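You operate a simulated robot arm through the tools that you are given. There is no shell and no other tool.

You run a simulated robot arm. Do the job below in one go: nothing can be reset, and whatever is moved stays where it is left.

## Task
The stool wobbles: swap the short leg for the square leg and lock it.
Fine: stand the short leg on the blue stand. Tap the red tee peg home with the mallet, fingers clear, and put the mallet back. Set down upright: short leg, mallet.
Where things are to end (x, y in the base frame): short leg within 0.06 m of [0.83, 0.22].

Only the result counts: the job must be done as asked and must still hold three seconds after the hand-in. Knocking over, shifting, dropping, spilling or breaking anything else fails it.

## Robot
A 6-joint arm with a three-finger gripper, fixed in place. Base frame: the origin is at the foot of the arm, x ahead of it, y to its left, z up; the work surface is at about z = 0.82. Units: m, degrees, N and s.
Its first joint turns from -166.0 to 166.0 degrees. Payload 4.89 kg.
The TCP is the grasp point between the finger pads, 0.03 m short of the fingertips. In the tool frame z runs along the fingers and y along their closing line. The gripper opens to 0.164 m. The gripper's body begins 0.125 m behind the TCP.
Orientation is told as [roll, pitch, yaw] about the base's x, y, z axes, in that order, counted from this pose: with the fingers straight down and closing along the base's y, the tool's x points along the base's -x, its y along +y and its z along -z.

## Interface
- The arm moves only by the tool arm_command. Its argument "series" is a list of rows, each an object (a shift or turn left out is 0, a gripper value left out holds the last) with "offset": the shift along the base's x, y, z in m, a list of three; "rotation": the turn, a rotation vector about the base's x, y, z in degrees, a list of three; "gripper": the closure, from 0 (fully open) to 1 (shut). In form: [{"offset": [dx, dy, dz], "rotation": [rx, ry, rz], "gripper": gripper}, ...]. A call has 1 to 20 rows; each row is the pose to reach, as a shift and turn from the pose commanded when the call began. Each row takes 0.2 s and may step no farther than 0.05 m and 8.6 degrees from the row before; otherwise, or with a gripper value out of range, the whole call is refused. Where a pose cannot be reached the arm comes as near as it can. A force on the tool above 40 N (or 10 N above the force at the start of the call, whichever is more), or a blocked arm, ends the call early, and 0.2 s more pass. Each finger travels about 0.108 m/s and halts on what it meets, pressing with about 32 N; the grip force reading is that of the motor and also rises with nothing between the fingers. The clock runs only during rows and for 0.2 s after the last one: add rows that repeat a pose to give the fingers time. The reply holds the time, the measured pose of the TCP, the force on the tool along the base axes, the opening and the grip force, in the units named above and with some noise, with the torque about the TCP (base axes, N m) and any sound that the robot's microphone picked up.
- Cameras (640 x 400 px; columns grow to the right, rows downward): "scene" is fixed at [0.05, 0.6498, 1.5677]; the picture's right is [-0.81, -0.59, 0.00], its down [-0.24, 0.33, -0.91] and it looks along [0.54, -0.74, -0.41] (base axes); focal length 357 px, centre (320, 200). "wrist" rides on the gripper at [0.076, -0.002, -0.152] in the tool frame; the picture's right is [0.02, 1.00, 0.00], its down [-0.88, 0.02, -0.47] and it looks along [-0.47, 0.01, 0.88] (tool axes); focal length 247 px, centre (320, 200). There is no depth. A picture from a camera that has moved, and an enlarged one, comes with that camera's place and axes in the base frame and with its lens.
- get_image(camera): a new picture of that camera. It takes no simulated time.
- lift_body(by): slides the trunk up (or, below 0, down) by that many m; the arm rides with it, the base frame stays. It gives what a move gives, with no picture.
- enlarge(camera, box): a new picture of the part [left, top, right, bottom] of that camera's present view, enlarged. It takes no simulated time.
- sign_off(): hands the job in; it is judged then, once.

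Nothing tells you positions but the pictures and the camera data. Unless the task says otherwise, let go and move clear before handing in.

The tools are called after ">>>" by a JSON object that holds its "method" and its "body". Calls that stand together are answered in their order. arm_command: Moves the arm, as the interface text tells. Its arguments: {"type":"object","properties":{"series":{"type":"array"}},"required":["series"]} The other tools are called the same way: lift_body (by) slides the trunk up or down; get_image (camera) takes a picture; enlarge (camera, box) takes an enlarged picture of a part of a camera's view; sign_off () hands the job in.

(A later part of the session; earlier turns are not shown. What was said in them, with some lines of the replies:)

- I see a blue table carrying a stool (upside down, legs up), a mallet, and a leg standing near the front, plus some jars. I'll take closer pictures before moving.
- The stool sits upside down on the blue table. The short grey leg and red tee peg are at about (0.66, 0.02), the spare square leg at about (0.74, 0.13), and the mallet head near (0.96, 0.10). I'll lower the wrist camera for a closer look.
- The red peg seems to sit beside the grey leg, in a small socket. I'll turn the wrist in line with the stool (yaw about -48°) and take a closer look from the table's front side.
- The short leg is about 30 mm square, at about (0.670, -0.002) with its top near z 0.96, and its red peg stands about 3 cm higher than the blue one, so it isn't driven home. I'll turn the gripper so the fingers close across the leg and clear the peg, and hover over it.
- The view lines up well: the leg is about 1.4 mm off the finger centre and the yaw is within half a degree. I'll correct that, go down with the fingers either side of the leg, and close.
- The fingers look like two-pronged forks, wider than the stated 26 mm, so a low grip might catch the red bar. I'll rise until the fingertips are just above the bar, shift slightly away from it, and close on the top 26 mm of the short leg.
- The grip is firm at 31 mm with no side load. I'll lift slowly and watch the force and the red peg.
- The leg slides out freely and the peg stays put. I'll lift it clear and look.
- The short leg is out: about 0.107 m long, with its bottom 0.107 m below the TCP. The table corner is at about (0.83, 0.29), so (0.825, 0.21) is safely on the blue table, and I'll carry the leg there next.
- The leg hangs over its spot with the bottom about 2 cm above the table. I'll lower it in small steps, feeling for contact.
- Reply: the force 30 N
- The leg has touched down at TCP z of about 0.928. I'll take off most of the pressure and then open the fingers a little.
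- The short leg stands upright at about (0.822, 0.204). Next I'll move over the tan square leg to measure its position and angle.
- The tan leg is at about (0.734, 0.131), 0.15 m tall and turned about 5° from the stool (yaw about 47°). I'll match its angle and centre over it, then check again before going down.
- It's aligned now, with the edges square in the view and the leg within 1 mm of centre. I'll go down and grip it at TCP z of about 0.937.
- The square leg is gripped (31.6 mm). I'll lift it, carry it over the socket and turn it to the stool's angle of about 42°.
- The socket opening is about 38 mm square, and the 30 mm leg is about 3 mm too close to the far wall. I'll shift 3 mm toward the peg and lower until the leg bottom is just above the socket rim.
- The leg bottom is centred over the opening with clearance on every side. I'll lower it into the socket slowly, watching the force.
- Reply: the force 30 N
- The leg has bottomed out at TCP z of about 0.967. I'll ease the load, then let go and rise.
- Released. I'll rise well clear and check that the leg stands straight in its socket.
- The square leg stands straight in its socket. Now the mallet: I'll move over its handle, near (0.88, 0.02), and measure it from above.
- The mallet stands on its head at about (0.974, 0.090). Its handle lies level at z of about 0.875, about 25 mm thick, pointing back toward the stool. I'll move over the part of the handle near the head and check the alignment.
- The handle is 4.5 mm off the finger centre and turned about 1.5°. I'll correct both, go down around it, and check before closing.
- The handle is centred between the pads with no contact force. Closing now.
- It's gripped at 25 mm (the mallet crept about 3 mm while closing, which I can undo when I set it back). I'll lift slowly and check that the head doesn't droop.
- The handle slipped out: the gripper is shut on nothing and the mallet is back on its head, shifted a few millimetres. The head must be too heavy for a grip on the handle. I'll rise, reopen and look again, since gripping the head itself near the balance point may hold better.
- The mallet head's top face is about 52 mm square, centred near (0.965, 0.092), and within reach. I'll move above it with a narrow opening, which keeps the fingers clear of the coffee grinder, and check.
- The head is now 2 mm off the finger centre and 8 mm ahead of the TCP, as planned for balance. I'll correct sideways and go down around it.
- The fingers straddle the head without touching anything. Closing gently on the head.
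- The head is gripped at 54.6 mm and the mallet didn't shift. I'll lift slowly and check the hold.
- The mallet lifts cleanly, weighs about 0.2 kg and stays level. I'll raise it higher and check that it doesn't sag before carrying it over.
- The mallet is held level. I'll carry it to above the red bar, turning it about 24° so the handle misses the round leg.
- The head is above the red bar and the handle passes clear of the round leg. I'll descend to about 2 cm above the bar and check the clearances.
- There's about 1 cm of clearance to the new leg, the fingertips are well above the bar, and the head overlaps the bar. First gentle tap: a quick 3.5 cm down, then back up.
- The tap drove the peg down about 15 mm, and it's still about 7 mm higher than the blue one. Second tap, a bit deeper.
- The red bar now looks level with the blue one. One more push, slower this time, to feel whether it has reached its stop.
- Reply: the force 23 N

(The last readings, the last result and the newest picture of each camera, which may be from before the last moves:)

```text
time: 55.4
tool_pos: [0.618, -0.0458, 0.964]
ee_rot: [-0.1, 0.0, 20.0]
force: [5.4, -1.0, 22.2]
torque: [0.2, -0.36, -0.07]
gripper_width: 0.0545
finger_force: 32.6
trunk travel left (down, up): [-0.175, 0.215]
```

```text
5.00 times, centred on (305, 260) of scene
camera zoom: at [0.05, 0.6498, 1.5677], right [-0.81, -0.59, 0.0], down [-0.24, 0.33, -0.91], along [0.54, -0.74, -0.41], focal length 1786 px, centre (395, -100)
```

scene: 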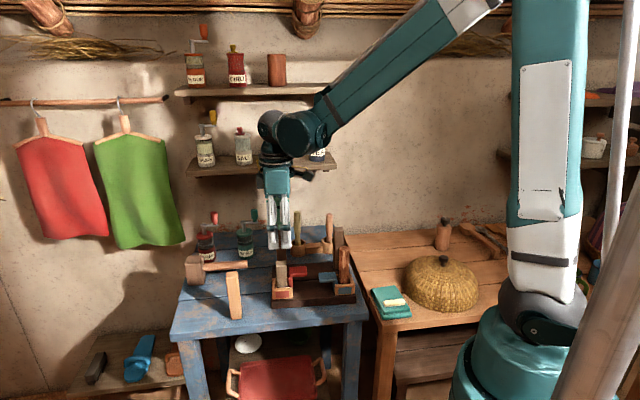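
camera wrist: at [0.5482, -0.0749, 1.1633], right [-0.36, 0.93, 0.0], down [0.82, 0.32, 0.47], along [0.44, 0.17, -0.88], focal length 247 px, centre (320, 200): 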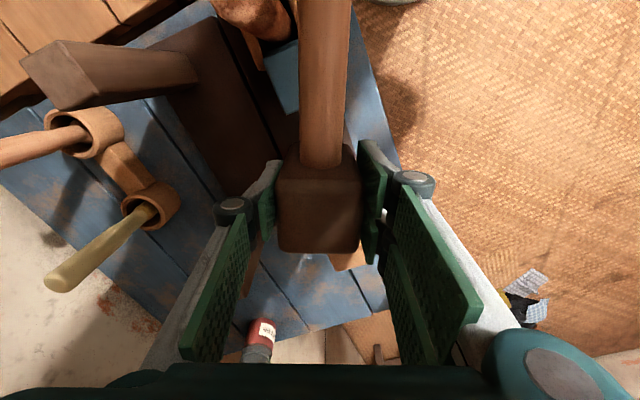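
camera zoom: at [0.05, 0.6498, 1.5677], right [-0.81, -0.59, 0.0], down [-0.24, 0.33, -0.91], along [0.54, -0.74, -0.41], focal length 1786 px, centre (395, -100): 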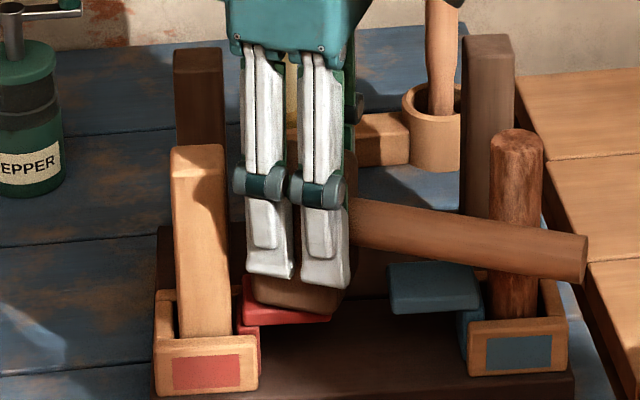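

>>> {"method": "arm_command", "body": {"series": [{"offset": [0, 0, -0.0015]}, {"offset": [0, 0, -0.003]}, {"offset": [0, 0, -0.003]}]}}

>>> {"method": "enlarge", "body": {"camera": "scene", "box": [265, 250, 345, 300]}}

```text
time: 56.2
tool_pos: [0.6175, -0.046, 0.9608]
ee_rot: [0.0, -0.1, 20.0]
force: [-2.7, -0.4, 13.7]
torque: [-0.11, 0.22, -0.01]
gripper_width: 0.0545
finger_force: 31.8
trunk travel left (down, up): [-0.175, 0.215]
```

```text
8.00 times, centred on (305, 275) of scene
camera zoom: at [0.05, 0.6498, 1.5677], right [-0.81, -0.59, 0.0], down [-0.24, 0.33, -0.91], along [0.54, -0.74, -0.41], focal length 2858 px, centre (440, -400)
```

zoom: 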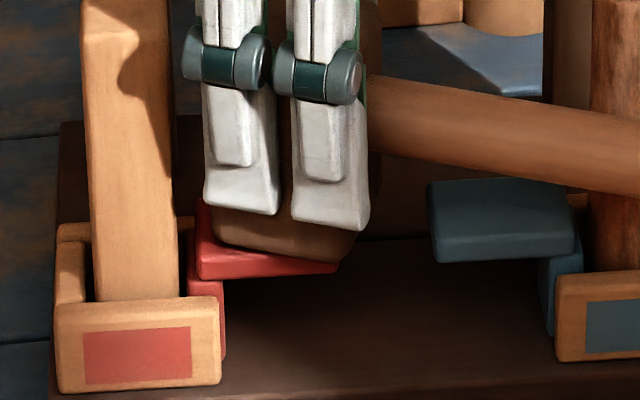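

The red bar is now level with the blue one, and both stems reach the seat, so the peg is home. The extra push only made the head slip a few millimetres up in the grip. I'll raise the mallet and check.

>>> {"method": "arm_command", "body": {"series": [{"offset": [0, 0, 0.015]}, {"offset": [0, 0, 0.045]}, {"offset": [0, 0, 0.085]}, {"offset": [0, 0, 0.12]}, {"offset": [0, 0, 0.149]}, {"offset": [0, 0, 0.149]}]}}

>>> {"method": "enlarge", "body": {"camera": "scene", "box": [265, 240, 365, 305]}}

>>> {"method": "enlarge", "body": {"camera": "scene", "box": [250, 190, 370, 310]}}

>>> {"method": "get_image", "body": {"camera": "wrist"}}

```text
time: 57.6
tool_pos: [0.6174, -0.0443, 1.11]
ee_rot: [0.0, 0.1, 20.0]
force: [-0.6, 0.1, -2.1]
torque: [0.0, -0.07, 0.01]
gripper_width: 0.0545
finger_force: 31.8
trunk travel left (down, up): [-0.175, 0.215]
```

```text
6.15 times, centred on (315, 272) of scene
camera zoom: at [0.05, 0.6498, 1.5677], right [-0.81, -0.59, 0.0], down [-0.24, 0.33, -0.91], along [0.54, -0.74, -0.41], focal length 2198 px, centre (351, -246)
```

zoom: 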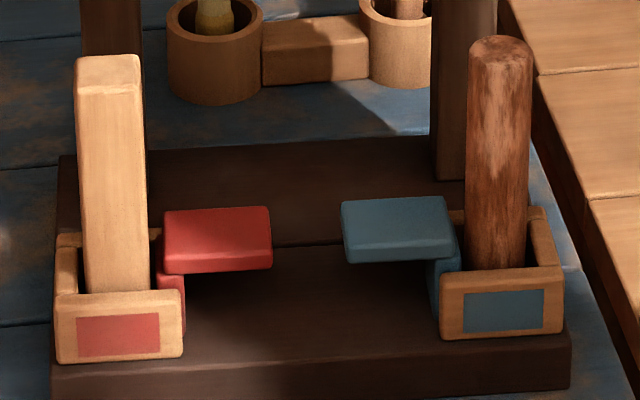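

```text
3.33 times, centred on (310, 250) of scene
camera zoom: at [0.05, 0.6498, 1.5677], right [-0.81, -0.59, 0.0], down [-0.24, 0.33, -0.91], along [0.54, -0.74, -0.41], focal length 1191 px, centre (353, 33)
```

zoom: 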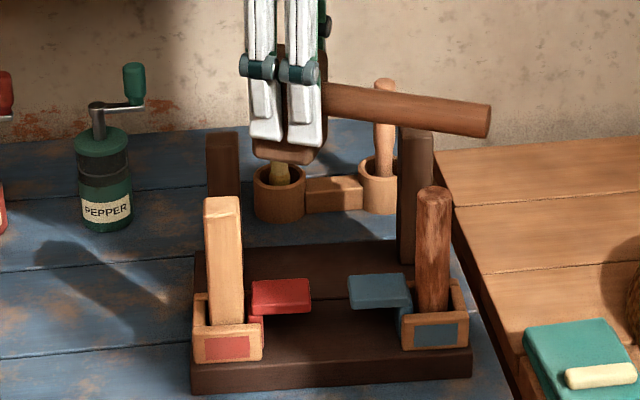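

```text
taken
camera wrist: at [0.5472, -0.0735, 1.2636], right [-0.36, 0.93, 0.0], down [0.82, 0.32, 0.47], along [0.44, 0.17, -0.88], focal length 247 px, centre (320, 200)
```

wrist: 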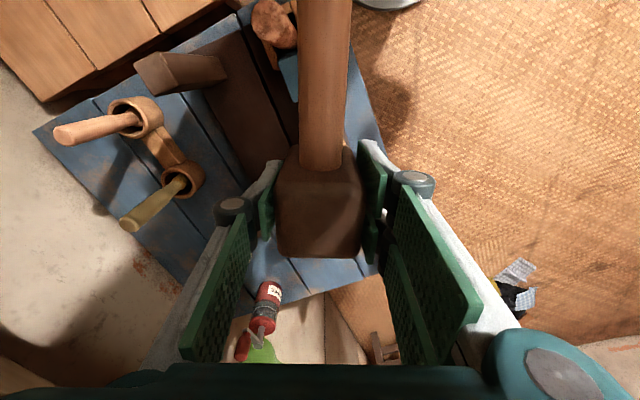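

The red peg matches the blue one. While I still hold the mallet, I'll take sharp reference views of both pegs to judge whether one more tap moves it.

>>> {"method": "enlarge", "body": {"camera": "scene", "box": [272, 272, 312, 297]}}

>>> {"method": "enlarge", "body": {"camera": "scene", "box": [316, 268, 356, 293]}}

```text
16.00 times, centred on (292, 284) of scene
camera zoom: at [0.05, 0.6498, 1.5677], right [-0.81, -0.59, 0.0], down [-0.24, 0.33, -0.91], along [0.54, -0.74, -0.41], focal length 5716 px, centre (768, -1152)
```

zoom: 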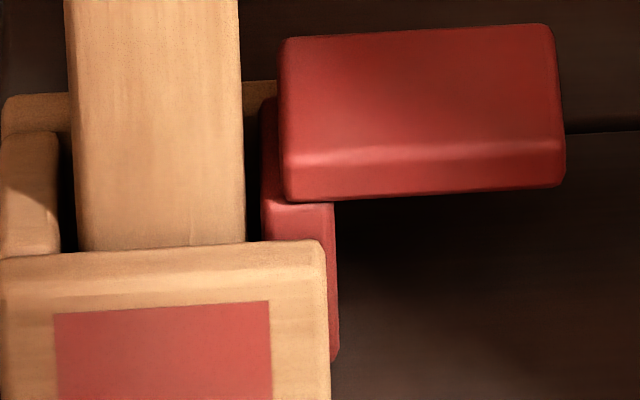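

```text
16.00 times, centred on (336, 280) of scene
camera zoom: at [0.05, 0.6498, 1.5677], right [-0.81, -0.59, 0.0], down [-0.24, 0.33, -0.91], along [0.54, -0.74, -0.41], focal length 5716 px, centre (64, -1088)
```

zoom: 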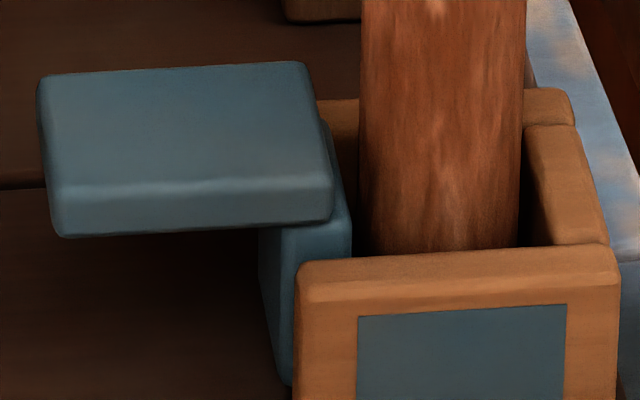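

Both pegs sit at the same height and their stem bottoms are on the seat, so the tee peg is home. Now I'll carry the mallet back, adding about 7 mm to undo the earlier creep.

>>> {"method": "arm_command", "body": {"series": [{"offset": [0.015, 0.006, 0], "rotation": [0, 0, 1]}, {"offset": [0.05, 0.02, 0], "rotation": [0, 0, 3.5]}, {"offset": [0.09, 0.036, 0], "rotation": [0, 0, 6.5]}, {"offset": [0.13, 0.052, 0], "rotation": [0, 0, 9.5]}, {"offset": [0.17, 0.068, 0], "rotation": [0, 0, 12.5]}, {"offset": [0.21, 0.084, 0], "rotation": [0, 0, 15.5]}, {"offset": [0.25, 0.1, 0], "rotation": [0, 0, 18]}, {"offset": [0.29, 0.116, 0], "rotation": [0, 0, 20.5]}, {"offset": [0.325, 0.13, 0], "rotation": [0, 0, 22.5]}, {"offset": [0.3452, 0.1381, 0], "rotation": [0, 0, 23.6]}, {"offset": [0.3452, 0.1381, 0], "rotation": [0, 0, 23.6]}]}}

>>> {"method": "get_image", "body": {"camera": "wrist"}}

>>> {"method": "enlarge", "body": {"camera": "scene", "box": [150, 170, 290, 300]}}

```text
time: 60.0
tool_pos: [0.9648, 0.0919, 1.1095]
ee_rot: [0.0, -0.1, 43.7]
force: [0.0, -0.2, -2.6]
torque: [0.02, 0.07, 0.01]
gripper_width: 0.0544
finger_force: 31.9
trunk travel left (down, up): [-0.175, 0.215]
```

```text
taken
camera wrist: at [0.9112, 0.0376, 1.2636], right [-0.71, 0.71, 0.0], down [0.62, 0.62, 0.47], along [0.33, 0.33, -0.88], focal length 247 px, centre (320, 200)
```

wrist: 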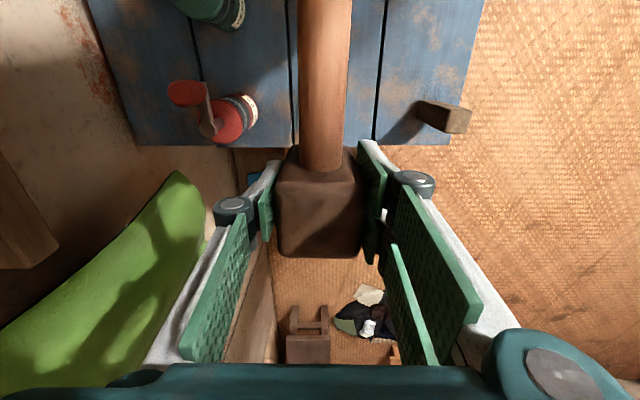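

```text
3.08 times, centred on (220, 235) of scene
camera zoom: at [0.05, 0.6498, 1.5677], right [-0.81, -0.59, 0.0], down [-0.24, 0.33, -0.91], along [0.54, -0.74, -0.41], focal length 1099 px, centre (628, 92)
```

zoom: 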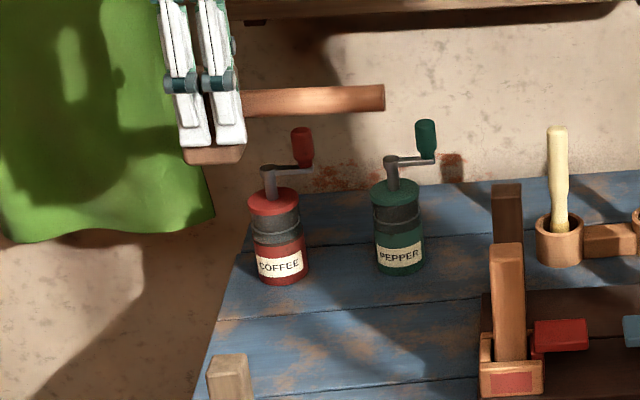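

The mallet is still level. I'll lower it to just above the table, then feel for contact.

>>> {"method": "arm_command", "body": {"series": [{"offset": [0, 0, -0.03]}, {"offset": [0, 0, -0.07]}, {"offset": [0, 0, -0.11]}, {"offset": [0, 0, -0.15]}, {"offset": [0, 0, -0.185]}, {"offset": [0, 0, -0.205]}, {"offset": [0, 0, -0.217]}, {"offset": [0, 0, -0.217]}]}}

>>> {"method": "enlarge", "body": {"camera": "scene", "box": [180, 245, 254, 291]}}

```text
time: 61.8
tool_pos: [0.9627, 0.0934, 0.8918]
ee_rot: [-0.1, 0.0, 43.6]
force: [0.1, -0.2, -2.7]
torque: [0.04, -0.02, 0.02]
gripper_width: 0.0545
finger_force: 31.4
trunk travel left (down, up): [-0.175, 0.215]
```

```text
8.65 times, centred on (217, 268) of scene
camera zoom: at [0.05, 0.6498, 1.5677], right [-0.81, -0.59, 0.0], down [-0.24, 0.33, -0.91], along [0.54, -0.74, -0.41], focal length 3090 px, centre (1211, -388)
```

zoom: 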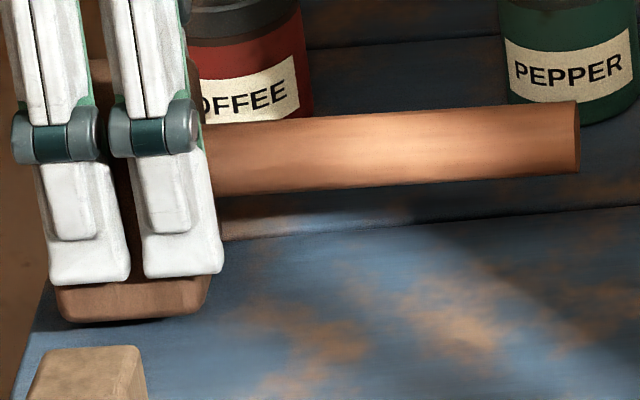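

>>> {"method": "arm_command", "body": {"series": [{"offset": [0, 0, -0.005]}, {"offset": [0, 0, -0.008]}, {"offset": [0, 0, -0.01]}, {"offset": [0, 0, -0.011]}, {"offset": [0, 0, -0.011]}]}}

```text
time: 63.0
tool_pos: [0.9636, 0.093, 0.881]
ee_rot: [0.0, -0.1, 43.5]
force: [-0.6, 0.7, -2.9]
torque: [0.02, -0.01, -0.02]
gripper_width: 0.0546
finger_force: 31.8
trunk travel left (down, up): [-0.175, 0.215]
```

>>> {"method": "arm_command", "body": {"series": [{"offset": [0, 0, -0.001]}, {"offset": [0, 0, -0.002]}, {"offset": [0, 0, -0.003]}, {"offset": [0, 0, -0.003]}]}}

>>> {"method": "enlarge", "body": {"camera": "scene", "box": [180, 245, 254, 291]}}

```text
time: 64.0
tool_pos: [0.9633, 0.0933, 0.8786]
ee_rot: [-0.1, -0.1, 43.6]
force: [1.9, -0.1, 1.2]
torque: [-0.09, -0.09, 0.03]
gripper_width: 0.0547
finger_force: 32.7
trunk travel left (down, up): [-0.175, 0.215]
```

```text
8.65 times, centred on (217, 268) of scene
camera zoom: at [0.05, 0.6498, 1.5677], right [-0.81, -0.59, 0.0], down [-0.24, 0.33, -0.91], along [0.54, -0.74, -0.41], focal length 3090 px, centre (1211, -388)
```

zoom: 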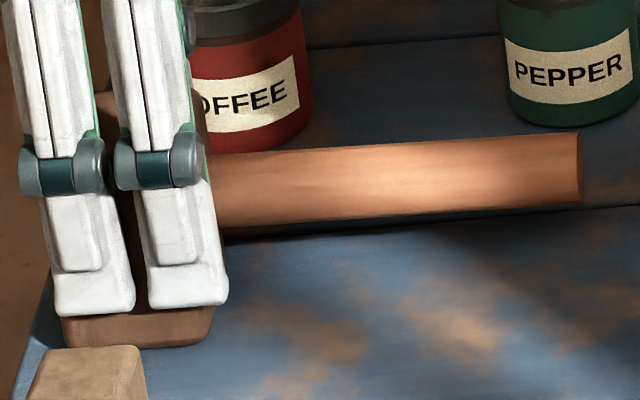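

The mallet is on the table within about 1 mm of its starting spot. I'll open just enough to release it and lift straight up.

>>> {"method": "arm_command", "body": {"series": [{"offset": [0, 0, 0], "gripper": 0.65}, {"offset": [0, 0, 0], "gripper": 0.62}, {"offset": [0, 0, 0], "gripper": 0.585}, {"offset": [0, 0, 0], "gripper": 0.585}, {"offset": [0, 0, 0], "gripper": 0.585}]}}

>>> {"method": "get_image", "body": {"camera": "wrist"}}

```text
time: 65.2
tool_pos: [0.9636, 0.0927, 0.878]
ee_rot: [0.0, 0.0, 43.6]
force: [0.4, 0.6, 0.4]
torque: [0.01, -0.01, 0.02]
gripper_width: 0.0681
finger_force: 0.0
trunk travel left (down, up): [-0.175, 0.215]
```

```text
taken
camera wrist: at [0.9104, 0.0381, 1.032], right [-0.71, 0.71, 0.0], down [0.62, 0.62, 0.47], along [0.34, 0.33, -0.88], focal length 247 px, centre (320, 200)
```

wrist: 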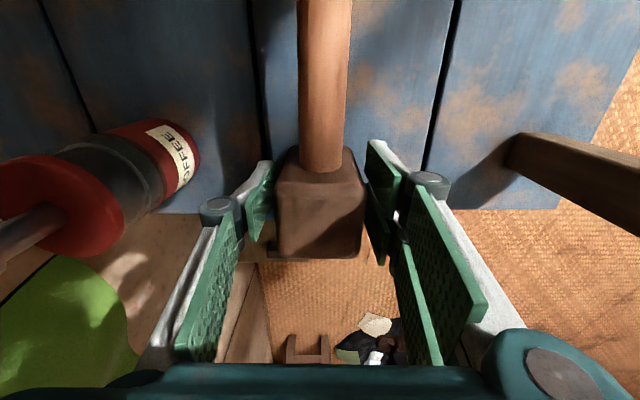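

>>> {"method": "arm_command", "body": {"series": [{"offset": [0, 0, 0.01]}, {"offset": [0, 0, 0.03]}, {"offset": [0, 0, 0.07]}, {"offset": [0, 0, 0.11]}, {"offset": [0, 0, 0.15]}, {"offset": [0, 0, 0.19]}, {"offset": [0, 0, 0.23]}, {"offset": [0, 0, 0.23]}]}}

>>> {"method": "get_image", "body": {"camera": "wrist"}}

>>> {"method": "get_image", "body": {"camera": "scene"}}

>>> {"method": "enlarge", "body": {"camera": "scene", "box": [160, 190, 380, 330]}}

>>> {"method": "enlarge", "body": {"camera": "scene", "box": [180, 245, 254, 291]}}

```text
time: 67.0
tool_pos: [0.9638, 0.0924, 1.1101]
ee_rot: [0.0, 0.1, 43.5]
force: [-0.5, 0.2, -0.1]
torque: [-0.01, -0.05, 0.0]
gripper_width: 0.0682
finger_force: 0.1
trunk travel left (down, up): [-0.175, 0.215]
```

```text
taken
camera wrist: at [0.9101, 0.0377, 1.2628], right [-0.71, 0.71, 0.0], down [0.62, 0.62, 0.47], along [0.34, 0.33, -0.88], focal length 247 px, centre (320, 200)
```

wrist: 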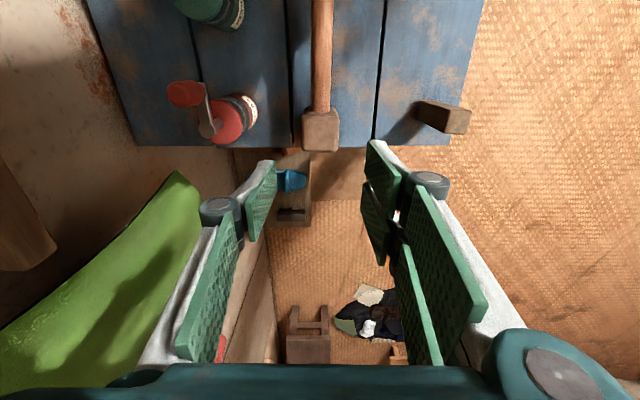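

```text
taken
```

scene: 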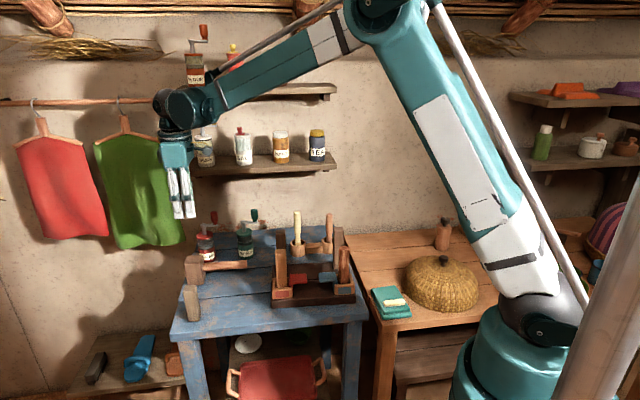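

```text
2.86 times, centred on (270, 260) of scene
camera zoom: at [0.05, 0.6498, 1.5677], right [-0.81, -0.59, 0.0], down [-0.24, 0.33, -0.91], along [0.54, -0.74, -0.41], focal length 1021 px, centre (463, 29)
```

zoom: 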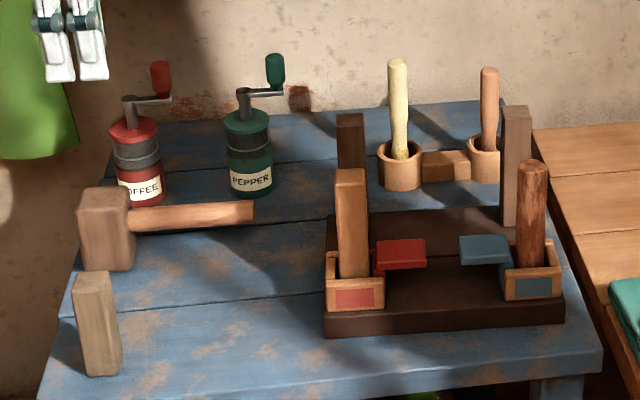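

```text
8.65 times, centred on (217, 268) of scene
camera zoom: at [0.05, 0.6498, 1.5677], right [-0.81, -0.59, 0.0], down [-0.24, 0.33, -0.91], along [0.54, -0.74, -0.41], focal length 3090 px, centre (1211, -388)
```

zoom: 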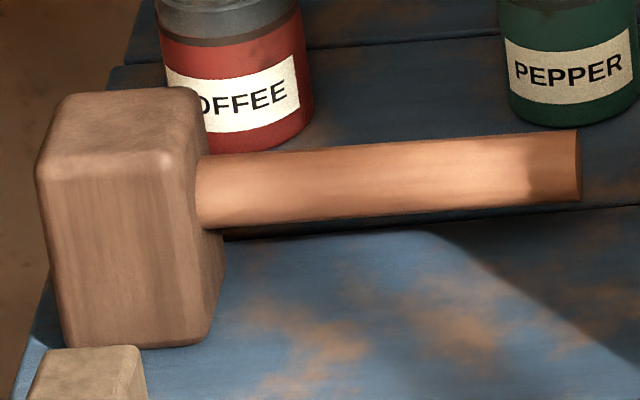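

The mallet, short leg, new leg and peg all look right, and the grinders and mortars haven't moved. I'll pull the arm well clear and take a last close look before handing in.

>>> {"method": "arm_command", "body": {"series": [{"offset": [0, 0, 0.04]}, {"offset": [0, 0, 0.08]}, {"offset": [-0.03, -0.01, 0.12]}, {"offset": [-0.07, -0.02, 0.13]}, {"offset": [-0.11, -0.03, 0.13]}, {"offset": [-0.15, -0.045, 0.13]}, {"offset": [-0.19, -0.06, 0.13]}, {"offset": [-0.23, -0.075, 0.13]}, {"offset": [-0.27, -0.09, 0.13]}, {"offset": [-0.31, -0.1, 0.13]}, {"offset": [-0.34, -0.11, 0.13]}, {"offset": [-0.34, -0.11, 0.13]}]}}

>>> {"method": "enlarge", "body": {"camera": "scene", "box": [265, 240, 365, 305]}}

>>> {"method": "enlarge", "body": {"camera": "scene", "box": [160, 190, 380, 330]}}

>>> {"method": "get_image", "body": {"camera": "wrist"}}

```text
refused: row 3 steps farther than a row can; nothing moved
```

```text
6.15 times, centred on (315, 272) of scene
camera zoom: at [0.05, 0.6498, 1.5677], right [-0.81, -0.59, 0.0], down [-0.24, 0.33, -0.91], along [0.54, -0.74, -0.41], focal length 2198 px, centre (351, -246)
```

zoom: 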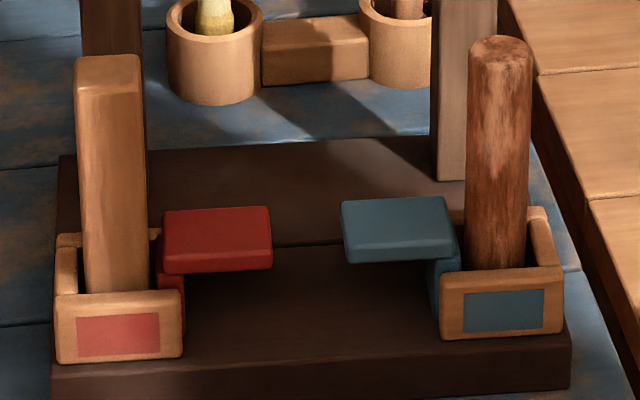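

```text
2.86 times, centred on (270, 260) of scene
camera zoom: at [0.05, 0.6498, 1.5677], right [-0.81, -0.59, 0.0], down [-0.24, 0.33, -0.91], along [0.54, -0.74, -0.41], focal length 1021 px, centre (463, 29)
```

zoom: 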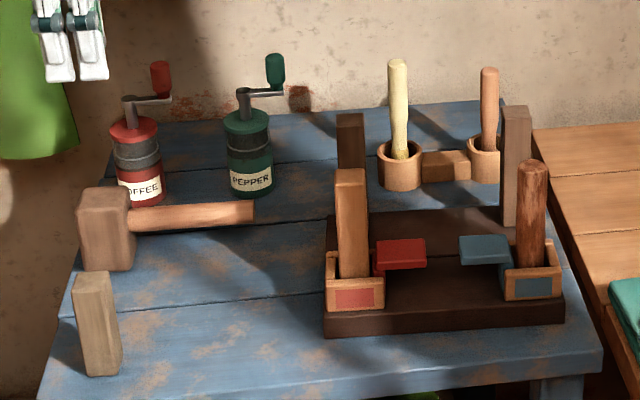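

```text
taken
camera wrist: at [0.9101, 0.0377, 1.2628], right [-0.71, 0.71, 0.0], down [0.62, 0.62, 0.47], along [0.34, 0.33, -0.88], focal length 247 px, centre (320, 200)
```

wrist: 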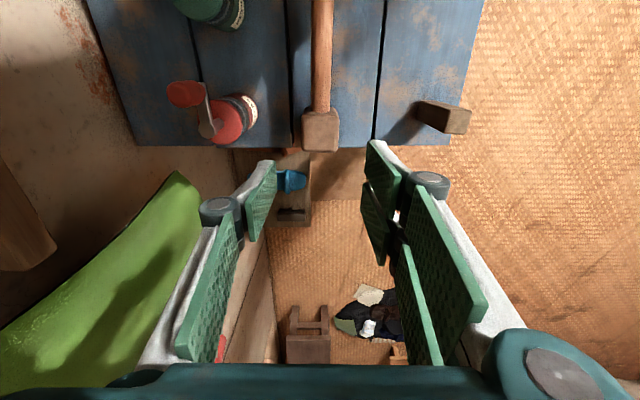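

That call was refused because one step was too long, so nothing moved and the scene is unchanged. I'll repeat the retreat with shorter steps.

>>> {"method": "arm_command", "body": {"series": [{"offset": [0, 0, 0.04]}, {"offset": [0, 0, 0.08]}, {"offset": [-0.02, -0.007, 0.11]}, {"offset": [-0.06, -0.02, 0.12]}, {"offset": [-0.1, -0.033, 0.12]}, {"offset": [-0.14, -0.046, 0.12]}, {"offset": [-0.18, -0.059, 0.12]}, {"offset": [-0.22, -0.072, 0.12]}, {"offset": [-0.26, -0.085, 0.12]}, {"offset": [-0.3, -0.098, 0.12]}, {"offset": [-0.33, -0.108, 0.12]}, {"offset": [-0.33, -0.108, 0.12]}]}}

>>> {"method": "get_image", "body": {"camera": "wrist"}}

>>> {"method": "enlarge", "body": {"camera": "scene", "box": [160, 190, 380, 330]}}

```text
time: 69.6
tool_pos: [0.6319, -0.0155, 1.2285]
ee_rot: [0.1, -0.1, 43.6]
force: [-1.2, 0.6, 0.7]
torque: [0.0, -0.16, -0.04]
gripper_width: 0.0681
finger_force: 0.0
trunk travel left (down, up): [-0.175, 0.215]
```

```text
taken
camera wrist: at [0.5785, -0.07, 1.382], right [-0.71, 0.71, 0.0], down [0.62, 0.62, 0.47], along [0.34, 0.33, -0.88], focal length 247 px, centre (320, 200)
```

wrist: 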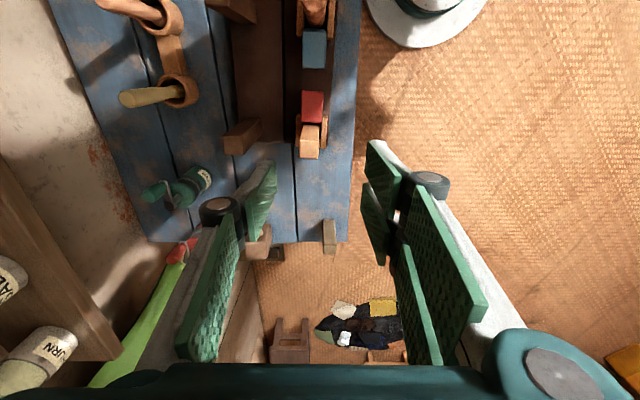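

```text
2.86 times, centred on (270, 260) of scene
camera zoom: at [0.05, 0.6498, 1.5677], right [-0.81, -0.59, 0.0], down [-0.24, 0.33, -0.91], along [0.54, -0.74, -0.41], focal length 1021 px, centre (463, 29)
```

zoom: 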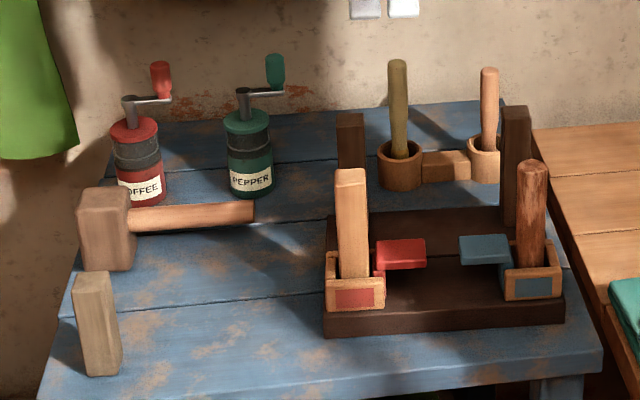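

The square leg is in the socket and the red peg is home, level with the blue one. The short leg stands on the blue table at about (0.82, 0.20), the mallet is back upright in its place, and the arm is clear. I'm handing in.

>>> {"method": "sign_off", "body": {}}

```text
The job is handed in.
```

I swapped the stool's short leg for the square leg and locked it, and I've handed the job in. I don't have the judge's result.

- **Square leg:** it stands straight in the socket where the short leg was.
- **Red tee peg:** two taps and a slower push with the mallet drove it down to the same height as the blue peg. It then stopped moving, and the fingers never touched it.
- **Short leg:** it stands upright on the blue table at about (0.82, 0.20), roughly 2 cm from the target. I took "blue stand" to mean the blue table, since (0.83, 0.22) falls on it.
- **Mallet:** it is back upright within a few millimetres of where it started. On my first try the handle slipped out of the grip after a few centimetres of lift, and the mallet ended up on its head about 7 mm out of place. I then gripped it by the head instead, and made up the 7 mm when putting it back.

Nothing else on the table looks moved, and the arm is clear.
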